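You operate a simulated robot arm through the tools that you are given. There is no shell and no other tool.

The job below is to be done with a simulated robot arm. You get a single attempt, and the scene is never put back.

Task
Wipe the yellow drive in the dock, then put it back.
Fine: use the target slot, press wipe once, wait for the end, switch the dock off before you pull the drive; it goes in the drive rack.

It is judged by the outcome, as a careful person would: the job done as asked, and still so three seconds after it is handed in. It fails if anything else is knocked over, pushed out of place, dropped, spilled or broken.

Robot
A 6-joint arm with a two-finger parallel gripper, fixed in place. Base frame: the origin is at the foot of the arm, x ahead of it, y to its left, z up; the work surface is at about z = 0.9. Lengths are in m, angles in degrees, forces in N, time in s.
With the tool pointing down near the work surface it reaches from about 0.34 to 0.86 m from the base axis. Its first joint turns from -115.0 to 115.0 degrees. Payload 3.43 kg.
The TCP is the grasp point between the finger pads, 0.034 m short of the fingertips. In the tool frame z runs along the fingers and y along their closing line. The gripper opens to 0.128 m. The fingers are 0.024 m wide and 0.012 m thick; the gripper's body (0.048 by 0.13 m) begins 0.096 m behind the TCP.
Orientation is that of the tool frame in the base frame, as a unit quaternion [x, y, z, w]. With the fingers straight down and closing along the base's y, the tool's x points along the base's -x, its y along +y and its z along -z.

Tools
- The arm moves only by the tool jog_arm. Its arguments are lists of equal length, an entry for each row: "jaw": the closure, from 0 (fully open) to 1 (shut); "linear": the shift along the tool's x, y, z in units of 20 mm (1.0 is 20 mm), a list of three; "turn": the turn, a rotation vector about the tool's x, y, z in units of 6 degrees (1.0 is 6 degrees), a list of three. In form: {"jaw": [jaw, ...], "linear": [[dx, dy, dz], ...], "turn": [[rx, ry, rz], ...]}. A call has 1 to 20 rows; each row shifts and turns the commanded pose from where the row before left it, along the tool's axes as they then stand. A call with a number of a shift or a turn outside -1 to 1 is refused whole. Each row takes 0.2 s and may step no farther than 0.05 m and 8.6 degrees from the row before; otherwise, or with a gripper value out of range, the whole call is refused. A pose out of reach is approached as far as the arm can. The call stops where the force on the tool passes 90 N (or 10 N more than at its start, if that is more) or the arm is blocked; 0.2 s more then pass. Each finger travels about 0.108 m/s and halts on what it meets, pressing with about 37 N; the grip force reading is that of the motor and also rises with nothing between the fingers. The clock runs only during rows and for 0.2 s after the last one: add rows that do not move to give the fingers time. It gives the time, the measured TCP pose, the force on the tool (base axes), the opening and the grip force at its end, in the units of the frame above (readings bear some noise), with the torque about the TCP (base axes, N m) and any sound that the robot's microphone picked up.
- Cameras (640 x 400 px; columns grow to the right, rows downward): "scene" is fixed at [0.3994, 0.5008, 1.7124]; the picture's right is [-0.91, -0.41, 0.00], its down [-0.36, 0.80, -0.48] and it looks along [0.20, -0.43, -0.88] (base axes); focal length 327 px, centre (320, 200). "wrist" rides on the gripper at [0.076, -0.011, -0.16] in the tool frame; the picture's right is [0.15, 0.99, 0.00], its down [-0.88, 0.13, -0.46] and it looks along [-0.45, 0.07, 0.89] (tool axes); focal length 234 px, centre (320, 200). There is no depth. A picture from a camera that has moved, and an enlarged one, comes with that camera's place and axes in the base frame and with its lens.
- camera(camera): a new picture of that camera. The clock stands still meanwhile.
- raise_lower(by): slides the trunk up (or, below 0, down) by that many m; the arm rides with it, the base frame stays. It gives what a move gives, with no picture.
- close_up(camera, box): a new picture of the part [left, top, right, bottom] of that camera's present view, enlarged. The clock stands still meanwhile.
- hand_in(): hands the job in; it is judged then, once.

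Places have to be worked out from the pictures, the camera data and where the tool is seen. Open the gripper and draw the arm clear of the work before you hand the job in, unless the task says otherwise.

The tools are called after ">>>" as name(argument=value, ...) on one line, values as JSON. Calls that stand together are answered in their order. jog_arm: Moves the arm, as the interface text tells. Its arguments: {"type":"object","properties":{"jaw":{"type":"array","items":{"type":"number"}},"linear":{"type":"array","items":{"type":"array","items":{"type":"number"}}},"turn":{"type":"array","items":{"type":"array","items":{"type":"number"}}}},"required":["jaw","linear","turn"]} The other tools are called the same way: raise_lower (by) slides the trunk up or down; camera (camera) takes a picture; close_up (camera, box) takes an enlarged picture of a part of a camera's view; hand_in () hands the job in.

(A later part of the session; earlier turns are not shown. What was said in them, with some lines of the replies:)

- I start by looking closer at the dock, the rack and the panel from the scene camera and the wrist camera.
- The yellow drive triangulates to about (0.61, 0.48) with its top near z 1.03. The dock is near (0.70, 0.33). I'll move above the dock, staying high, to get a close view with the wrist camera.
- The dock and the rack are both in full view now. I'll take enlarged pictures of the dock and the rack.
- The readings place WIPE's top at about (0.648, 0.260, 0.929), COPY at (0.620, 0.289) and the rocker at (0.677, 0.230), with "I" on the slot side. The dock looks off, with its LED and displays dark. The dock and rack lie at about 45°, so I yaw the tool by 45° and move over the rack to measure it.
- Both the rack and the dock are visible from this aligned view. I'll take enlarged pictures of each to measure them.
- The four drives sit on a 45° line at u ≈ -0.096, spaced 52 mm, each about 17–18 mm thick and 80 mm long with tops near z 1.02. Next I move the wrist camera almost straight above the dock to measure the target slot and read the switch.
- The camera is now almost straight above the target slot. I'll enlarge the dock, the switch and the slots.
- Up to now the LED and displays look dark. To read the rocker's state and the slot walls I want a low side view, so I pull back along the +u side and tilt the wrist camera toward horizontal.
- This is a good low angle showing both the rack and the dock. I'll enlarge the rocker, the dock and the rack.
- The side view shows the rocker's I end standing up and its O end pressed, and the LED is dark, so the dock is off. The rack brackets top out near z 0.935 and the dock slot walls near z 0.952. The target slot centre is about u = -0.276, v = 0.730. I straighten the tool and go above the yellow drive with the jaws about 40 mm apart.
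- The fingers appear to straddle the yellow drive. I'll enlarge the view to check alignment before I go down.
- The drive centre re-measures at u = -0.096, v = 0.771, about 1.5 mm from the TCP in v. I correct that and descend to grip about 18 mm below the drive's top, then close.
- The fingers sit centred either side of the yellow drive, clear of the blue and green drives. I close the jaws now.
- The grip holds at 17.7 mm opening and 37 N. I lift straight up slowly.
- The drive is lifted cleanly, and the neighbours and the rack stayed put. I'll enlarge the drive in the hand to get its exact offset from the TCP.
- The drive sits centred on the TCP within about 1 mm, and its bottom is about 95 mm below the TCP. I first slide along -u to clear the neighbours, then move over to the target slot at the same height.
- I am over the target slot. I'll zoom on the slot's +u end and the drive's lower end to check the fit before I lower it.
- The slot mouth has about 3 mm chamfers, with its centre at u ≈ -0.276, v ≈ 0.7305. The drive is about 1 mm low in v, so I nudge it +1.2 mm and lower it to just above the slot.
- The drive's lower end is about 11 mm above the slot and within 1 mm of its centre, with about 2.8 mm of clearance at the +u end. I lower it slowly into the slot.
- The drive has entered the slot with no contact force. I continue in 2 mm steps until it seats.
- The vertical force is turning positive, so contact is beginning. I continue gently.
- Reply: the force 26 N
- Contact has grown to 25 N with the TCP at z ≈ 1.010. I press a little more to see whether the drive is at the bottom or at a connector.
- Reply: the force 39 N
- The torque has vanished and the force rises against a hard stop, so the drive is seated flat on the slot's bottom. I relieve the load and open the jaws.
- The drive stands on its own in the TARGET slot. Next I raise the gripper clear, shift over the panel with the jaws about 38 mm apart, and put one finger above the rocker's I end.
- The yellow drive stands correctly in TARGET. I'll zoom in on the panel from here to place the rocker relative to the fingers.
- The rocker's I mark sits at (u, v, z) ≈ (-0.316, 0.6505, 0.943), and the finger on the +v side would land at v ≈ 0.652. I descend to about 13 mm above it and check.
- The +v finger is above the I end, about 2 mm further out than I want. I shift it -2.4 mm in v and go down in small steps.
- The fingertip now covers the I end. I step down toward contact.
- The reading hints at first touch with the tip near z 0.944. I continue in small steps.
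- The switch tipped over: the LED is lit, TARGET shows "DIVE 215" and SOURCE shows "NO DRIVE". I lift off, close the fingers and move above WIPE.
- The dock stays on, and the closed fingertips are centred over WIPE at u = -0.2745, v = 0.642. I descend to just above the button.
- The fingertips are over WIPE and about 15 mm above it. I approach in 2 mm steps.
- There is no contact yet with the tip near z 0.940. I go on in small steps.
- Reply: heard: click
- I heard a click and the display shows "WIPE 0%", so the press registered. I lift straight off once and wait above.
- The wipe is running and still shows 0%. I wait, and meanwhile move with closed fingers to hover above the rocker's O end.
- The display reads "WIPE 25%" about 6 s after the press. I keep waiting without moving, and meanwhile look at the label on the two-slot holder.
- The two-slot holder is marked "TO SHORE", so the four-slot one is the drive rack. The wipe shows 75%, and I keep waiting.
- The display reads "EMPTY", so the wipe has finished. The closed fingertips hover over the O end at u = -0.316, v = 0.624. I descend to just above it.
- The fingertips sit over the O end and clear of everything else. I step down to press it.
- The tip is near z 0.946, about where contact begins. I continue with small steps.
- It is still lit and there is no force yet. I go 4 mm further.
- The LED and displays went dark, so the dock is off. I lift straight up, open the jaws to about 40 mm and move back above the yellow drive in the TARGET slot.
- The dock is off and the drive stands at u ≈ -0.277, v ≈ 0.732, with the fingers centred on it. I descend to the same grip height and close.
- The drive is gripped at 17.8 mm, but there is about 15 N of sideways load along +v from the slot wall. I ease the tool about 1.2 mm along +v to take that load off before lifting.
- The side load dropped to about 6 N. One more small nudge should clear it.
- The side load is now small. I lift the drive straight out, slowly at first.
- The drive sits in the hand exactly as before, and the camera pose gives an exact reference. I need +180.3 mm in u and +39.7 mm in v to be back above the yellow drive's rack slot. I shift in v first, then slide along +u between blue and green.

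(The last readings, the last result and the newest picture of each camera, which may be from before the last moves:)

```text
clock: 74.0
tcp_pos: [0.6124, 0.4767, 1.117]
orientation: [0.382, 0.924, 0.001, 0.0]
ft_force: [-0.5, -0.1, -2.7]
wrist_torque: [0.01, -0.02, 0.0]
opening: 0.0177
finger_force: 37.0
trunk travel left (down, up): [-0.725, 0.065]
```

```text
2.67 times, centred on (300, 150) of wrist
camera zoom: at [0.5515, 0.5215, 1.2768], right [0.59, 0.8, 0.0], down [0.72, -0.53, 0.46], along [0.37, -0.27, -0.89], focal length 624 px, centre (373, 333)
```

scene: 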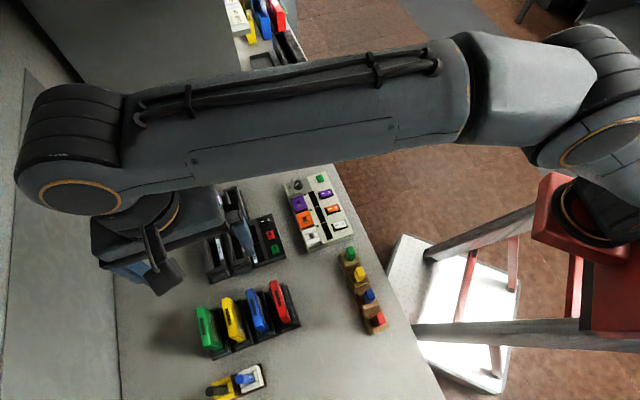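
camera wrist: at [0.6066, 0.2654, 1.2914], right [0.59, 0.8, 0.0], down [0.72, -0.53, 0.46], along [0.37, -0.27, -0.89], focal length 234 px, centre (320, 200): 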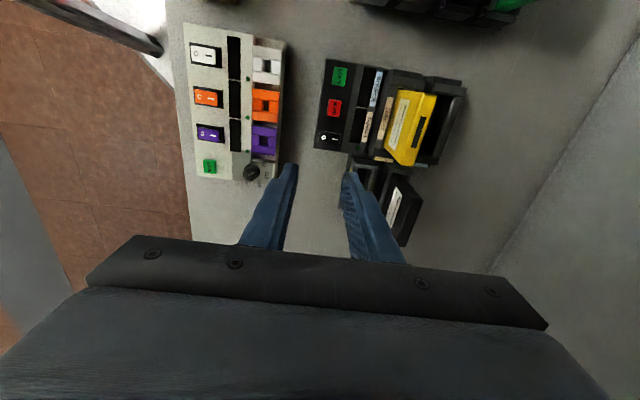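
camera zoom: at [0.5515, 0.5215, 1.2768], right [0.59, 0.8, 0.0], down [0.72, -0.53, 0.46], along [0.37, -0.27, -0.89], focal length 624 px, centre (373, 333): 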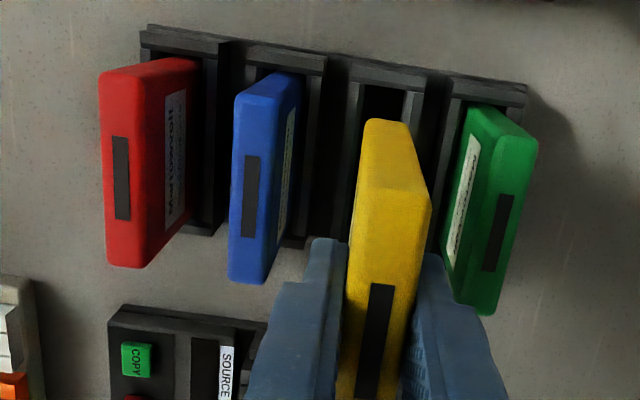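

I'm 1.8 mm short in u and 0.4 mm in v of the reference. I correct that and lower the drive to just above the rack bracket.

>>> jog_arm(jaw=[1, 1, 1, 1, 1, 1, 1, 1], linear=[[0.092, 0.021, 0], [0, 0, 0.5], [0, 0, 0.6], [0, 0, 0.6], [0, 0, 0.6], [0, 0, 0.6], [0, 0, 0.5], [0, 0, 0]], turn=[[0, 0, 0], [0, 0, 0], [0, 0, 0], [0, 0, 0], [0, 0, 0], [0, 0, 0], [0, 0, 0], [0, 0, 0]])

>>> close_up(camera="wrist", box=[280, 80, 380, 160])

>>> close_up(camera="scene", box=[185, 260, 305, 370])

```text
clock: 75.8
tcp_pos: [0.6125, 0.4774, 1.052]
orientation: [0.382, 0.924, 0.0, 0.001]
ft_force: [0.0, 0.7, -2.1]
wrist_torque: [-0.01, 0.01, -0.02]
opening: 0.0179
finger_force: 37.0
trunk travel left (down, up): [-0.725, 0.065]
```

```text
5.00 times, centred on (330, 120) of wrist
camera zoom: at [0.5515, 0.5233, 1.2106], right [0.59, 0.8, 0.0], down [0.72, -0.53, 0.46], along [0.37, -0.27, -0.89], focal length 1171 px, centre (270, 600)
```

zoom: 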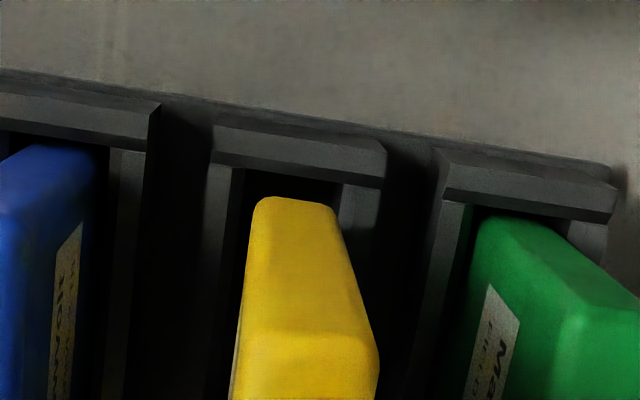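

```text
3.64 times, centred on (245, 315) of scene
camera zoom: at [0.3994, 0.5008, 1.7124], right [-0.91, -0.41, 0.0], down [-0.36, 0.8, -0.48], along [0.2, -0.43, -0.88], focal length 1188 px, centre (593, -218)
```

zoom: 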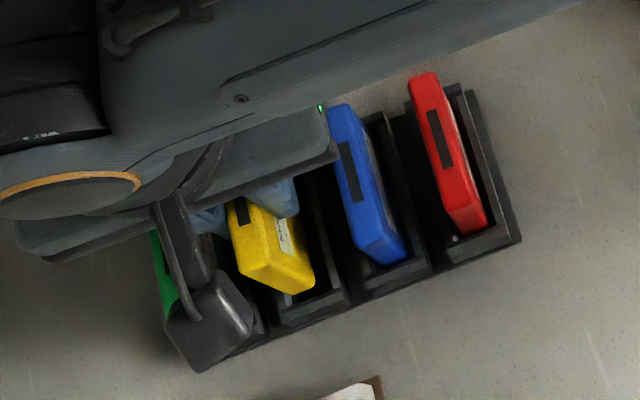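

The camera pose now matches the original pre-grip pose, and the drive is centred over its slot. I lower it slowly into the rack.

>>> jog_arm(jaw=[1, 1, 1, 1, 1, 1, 1, 1], linear=[[0, 0, 0.2], [0, 0, 0.2], [0, 0, 0.2], [0, 0, 0.2], [0, 0, 0.2], [0, 0, 0.2], [0, 0, 0.2], [0, 0, 0.2]], turn=[[0, 0, 0], [0, 0, 0], [0, 0, 0], [0, 0, 0], [0, 0, 0], [0, 0, 0], [0, 0, 0], [0, 0, 0]])

>>> close_up(camera="wrist", box=[270, 80, 390, 170])

```text
clock: 77.6
tcp_pos: [0.6116, 0.48, 1.019]
orientation: [0.382, 0.924, 0.001, 0.0]
ft_force: [0.4, -0.4, -2.7]
wrist_torque: [-0.01, 0.0, 0.02]
opening: 0.0176
finger_force: 36.6
trunk travel left (down, up): [-0.725, 0.065]
```

```text
4.44 times, centred on (330, 125) of wrist
camera zoom: at [0.551, 0.5246, 1.1784], right [0.59, 0.8, 0.0], down [0.72, -0.53, 0.46], along [0.37, -0.27, -0.89], focal length 1041 px, centre (276, 533)
```

zoom: 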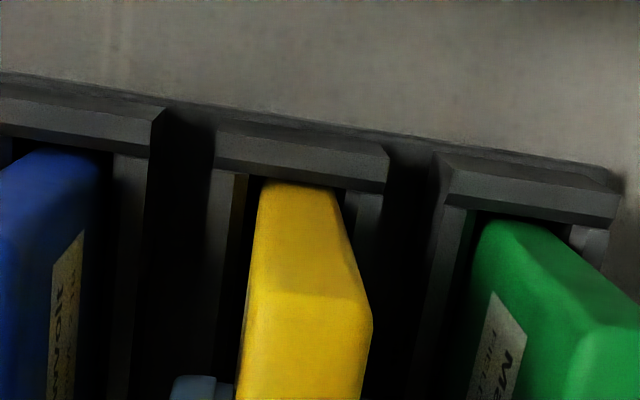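

No contact yet, but the pose has drifted about 1.2 mm toward +u. I correct that and keep lowering in 2 mm steps.

>>> jog_arm(jaw=[1, 1, 1, 1], linear=[[-0.055, -0.03, 0], [0, 0, 0.1], [0, 0, 0.1], [0, 0, 0.1]], turn=[[0, 0, 0], [0, 0, 0], [0, 0, 0], [0, 0, 0]])

>>> close_up(camera="wrist", box=[270, 80, 390, 170])

```text
clock: 78.6
tcp_pos: [0.6123, 0.479, 1.013]
orientation: [0.382, 0.924, 0.001, 0.001]
ft_force: [-0.5, -0.1, -2.8]
wrist_torque: [-0.02, 0.0, -0.02]
opening: 0.0178
finger_force: 36.6
trunk travel left (down, up): [-0.725, 0.065]
```

```text
4.44 times, centred on (330, 125) of wrist
camera zoom: at [0.5504, 0.5237, 1.1724], right [0.59, 0.8, 0.0], down [0.72, -0.53, 0.46], along [0.37, -0.27, -0.89], focal length 1041 px, centre (276, 533)
```

zoom: 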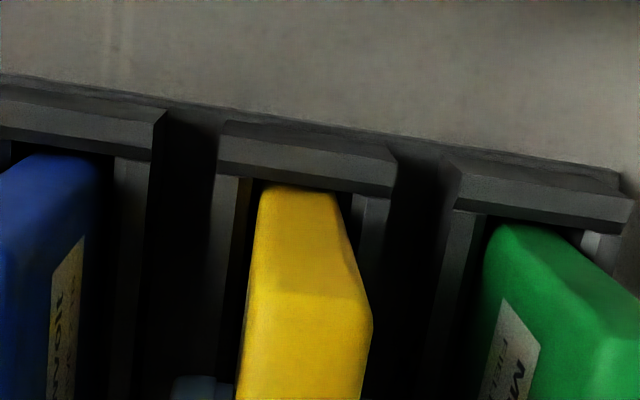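

It is sliding in freely with no side force. I continue to seat it.

>>> jog_arm(jaw=[1, 1, 1], linear=[[0, 0, 0.1], [0, 0, 0.1], [0, 0, 0.1]], turn=[[0, 0, 0], [0, 0, 0], [0, 0, 0]])

```text
clock: 79.4
tcp_pos: [0.6132, 0.4791, 1.0067]
orientation: [0.382, 0.924, 0.001, 0.0]
ft_force: [-0.7, -1.9, 2.3]
wrist_torque: [-0.17, 0.15, -0.02]
opening: 0.0177
finger_force: 37.0
trunk travel left (down, up): [-0.725, 0.065]
```

The first contact appears at the original height, 1.007. One more small step confirms seating.

>>> jog_arm(jaw=[1, 1], linear=[[0, 0, 0.08], [0, 0, 0]], turn=[[0, 0, 0], [0, 0, 0]])

>>> close_up(camera="wrist", box=[270, 80, 390, 170])

```text
clock: 80.0
tcp_pos: [0.6131, 0.4793, 1.0076]
orientation: [0.382, 0.924, 0.002, 0.001]
ft_force: [-0.8, -1.8, 17.5]
wrist_torque: [-0.18, 0.24, -0.01]
opening: 0.0179
finger_force: 36.8
trunk travel left (down, up): [-0.725, 0.065]
```

```text
4.44 times, centred on (330, 125) of wrist
camera zoom: at [0.5506, 0.5232, 1.1666], right [0.59, 0.8, 0.0], down [0.71, -0.53, 0.46], along [0.37, -0.27, -0.89], focal length 1041 px, centre (276, 533)
```

zoom: 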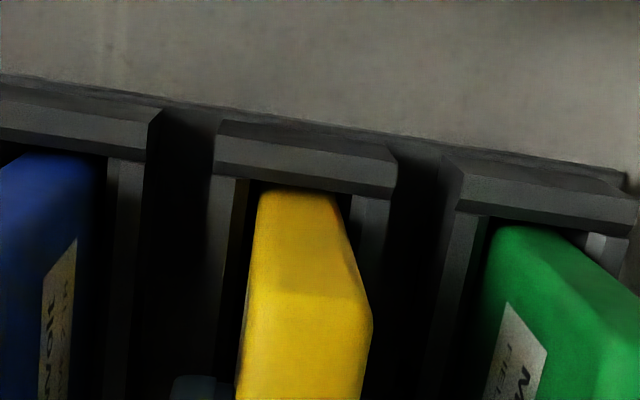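

The drive is seated at the bottom with 17 N and no tilt. I relieve the load and open the jaws only to 40 mm, to stay clear of the blue and green drives.

>>> jog_arm(jaw=[1, 1, 0.9, 0.8, 0.7, 0.7, 0.7], linear=[[0, 0, -0.07], [0, 0, 0], [0, 0, 0], [0, 0, 0], [0, 0, 0], [0, 0, 0], [0, 0, 0]], turn=[[0, 0, 0], [0, 0, 0], [0, 0, 0], [0, 0, 0], [0, 0, 0], [0, 0, 0], [0, 0, 0]])

>>> close_up(camera="wrist", box=[200, 75, 400, 225])

```text
clock: 81.6
tcp_pos: [0.6122, 0.4791, 1.0065]
orientation: [0.382, 0.924, 0.001, 0.0]
ft_force: [0.6, -0.6, 0.3]
wrist_torque: [0.0, 0.01, 0.0]
opening: 0.0385
finger_force: 0.0
trunk travel left (down, up): [-0.725, 0.065]
```

```text
2.67 times, centred on (300, 150) of wrist
camera zoom: at [0.5507, 0.5235, 1.1657], right [0.59, 0.8, 0.0], down [0.72, -0.53, 0.46], along [0.37, -0.27, -0.89], focal length 624 px, centre (373, 333)
```

zoom: 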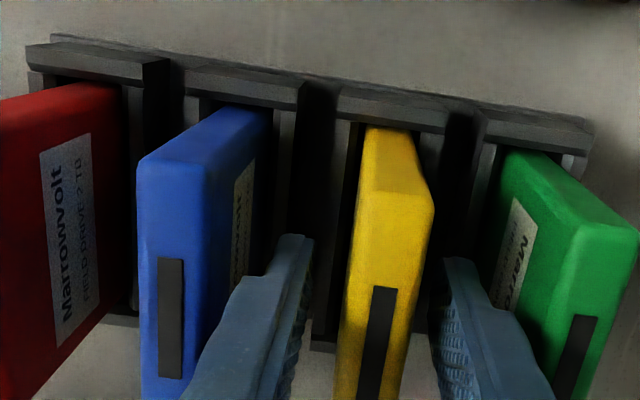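

The drive is released and standing in its slot, with the fingers clear on both sides. I lift straight up, then draw the arm back away from the work.

>>> jog_arm(jaw=[0.7, 0.7, 0.7, 0.7, 0.7, 0.7, 0.7, 0.7, 0.7, 0.7, 0.7, 0.7], linear=[[0, 0, -0.3], [0, 0, -0.5], [0, 0, -0.8], [0, 0, -1], [0, 0, -1], [0, 0, -1], [0, 0, -1], [0, 0, -1], [0, 0, -1], [0, 0, -1], [0, 0, -1], [0, 0, 0]], turn=[[0, 0, 0], [0, 0, 0], [0, 0, 0], [0, 0, 0], [0, 0, 0], [0, 0, 0], [0, 0, 0], [0, 0, 0], [0, 0, 0], [0, 0, 0], [0, 0, 0], [0, 0, 0]])

>>> camera(camera="wrist")

>>> close_up(camera="wrist", box=[240, 60, 400, 200])

```text
clock: 84.2
tcp_pos: [0.612, 0.4756, 1.1996]
orientation: [0.383, 0.924, 0.0, 0.001]
ft_force: [-0.7, 0.0, -0.8]
wrist_torque: [-0.01, 0.0, 0.01]
opening: 0.0385
finger_force: 0.2
trunk travel left (down, up): [-0.725, 0.065]
```

```text
taken
camera wrist: at [0.5505, 0.5209, 1.3598], right [0.59, 0.8, 0.0], down [0.72, -0.53, 0.46], along [0.37, -0.27, -0.89], focal length 234 px, centre (320, 200)
```

wrist: 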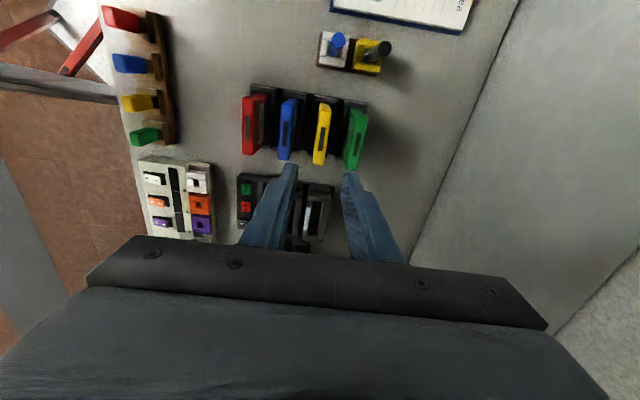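

```text
2.86 times, centred on (320, 130) of wrist
camera zoom: at [0.5505, 0.5209, 1.3598], right [0.59, 0.8, 0.0], down [0.72, -0.53, 0.46], along [0.37, -0.27, -0.89], focal length 669 px, centre (320, 400)
```

zoom: 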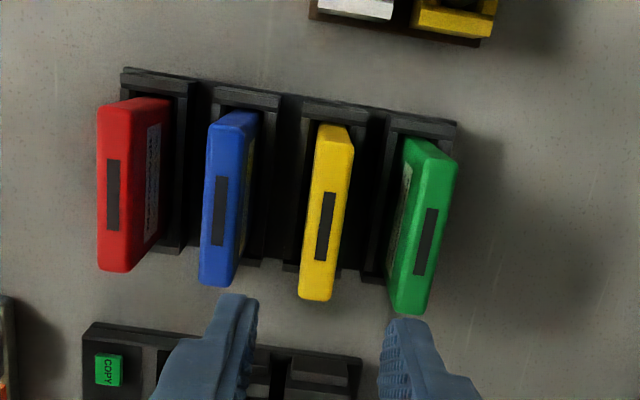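

All four drives stand in the rack and the neighbours are unmoved. I now raise the arm, open the gripper and withdraw toward the start position.

>>> jog_arm(jaw=[0.7, 0.7, 0.7, 0.5, 0.3, 0.1, 0, 0, 0, 0, 0, 0, 0, 0, 0, 0, 0, 0, 0, 0], linear=[[0, 0, -1], [0, 0, -1], [0, 0, -1], [-0.5, -1, -0.15], [-0.5, -1, -0.15], [-0.5, -1, -0.15], [-0.5, -1, -0.15], [-0.5, -1, -0.15], [-0.5, -1, -0.15], [-0.5, -1, -0.15], [-0.5, -1, -0.15], [-0.5, -1, -0.15], [-0.5, -1, -0.15], [-0.5, -1, -0.15], [-0.5, -1, -0.15], [-0.5, -1, -0.15], [-0.5, -1, -0.15], [-0.5, -1, -0.15], [-0.5, -1, -0.15], [0, 0, 0]], turn=[[0, 0, 0], [0, 0, 0], [0, 0, 0], [0, 0, 0], [0, 0, 0], [0, 0, 0], [0, 0, 0], [0, 0, 0], [0, 0, 0], [0, 0, 0], [0, 0, 0], [0, 0, 0], [0, 0, 0], [0, 0, 0], [0, 0, 0], [0, 0, 0], [0, 0, 0], [0, 0, 0], [0, 0, 0], [0, 0, 0]])

>>> camera(camera="scene")

>>> close_up(camera="scene", box=[180, 170, 320, 280])

>>> close_up(camera="scene", box=[180, 270, 320, 400])

```text
clock: 88.4
tcp_pos: [0.4982, 0.1367, 1.3068]
orientation: [0.382, 0.924, 0.001, 0.0]
ft_force: [-0.1, -0.1, -0.5]
wrist_torque: [-0.02, 0.01, -0.04]
opening: 0.128
finger_force: 0.0
trunk travel left (down, up): [-0.725, 0.065]
```

```text
taken
```

scene: 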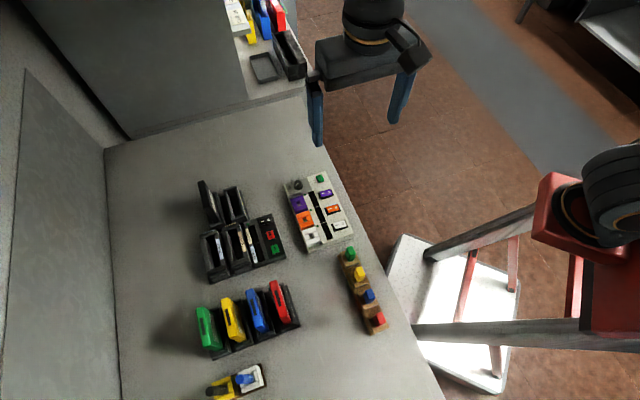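

```text
3.64 times, centred on (250, 225) of scene
camera zoom: at [0.3994, 0.5008, 1.7124], right [-0.91, -0.41, 0.0], down [-0.36, 0.8, -0.48], along [0.2, -0.43, -0.88], focal length 1188 px, centre (574, 109)
```

zoom: 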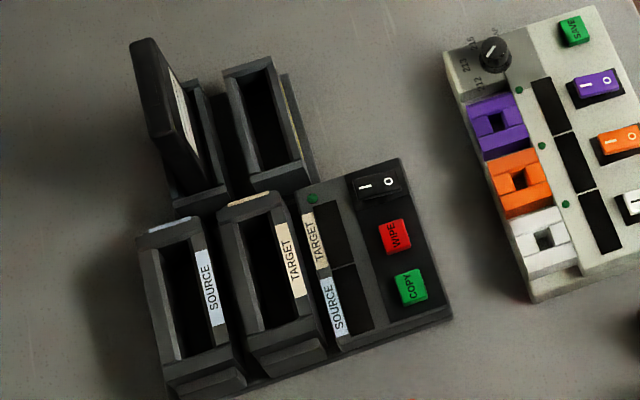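

```text
3.08 times, centred on (250, 335) of scene
camera zoom: at [0.3994, 0.5008, 1.7124], right [-0.91, -0.41, 0.0], down [-0.36, 0.8, -0.48], along [0.2, -0.43, -0.88], focal length 1006 px, centre (535, -215)
```

zoom: 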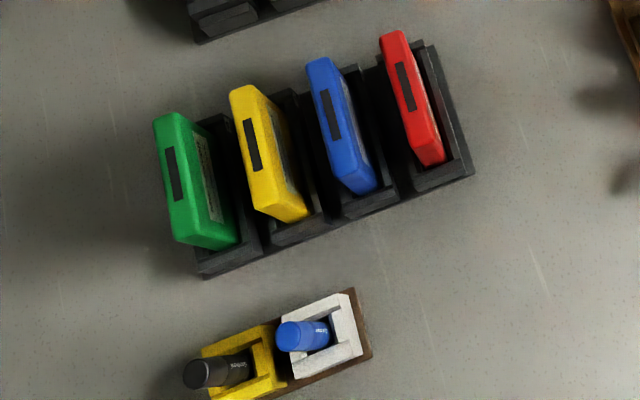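

The last pictures show the job finished: the yellow drive is wiped and back in its own slot in the drive rack, and the dock is off with both of its slots empty. Everything else is where it started, the gripper is open and the arm is clear, so I hand in.

>>> hand_in()

```text
The job is handed in.
```

The yellow drive is wiped and back in its own slot in the drive rack, and the job is handed in.

- **Dock:** It was off at the start. I put the drive in the TARGET slot and switched the dock on, and it showed "DIVE 215".
- **Wipe:** I pressed WIPE once and waited until the display went from "WIPE 0%" to "EMPTY".
- **Return:** I switched the dock off, and only pulled the drive once the LED and displays were dark. It went back between the blue and green drives.

Nothing else was knocked or moved as far as the final pictures show. The gripper is open and the arm is back near where it started.
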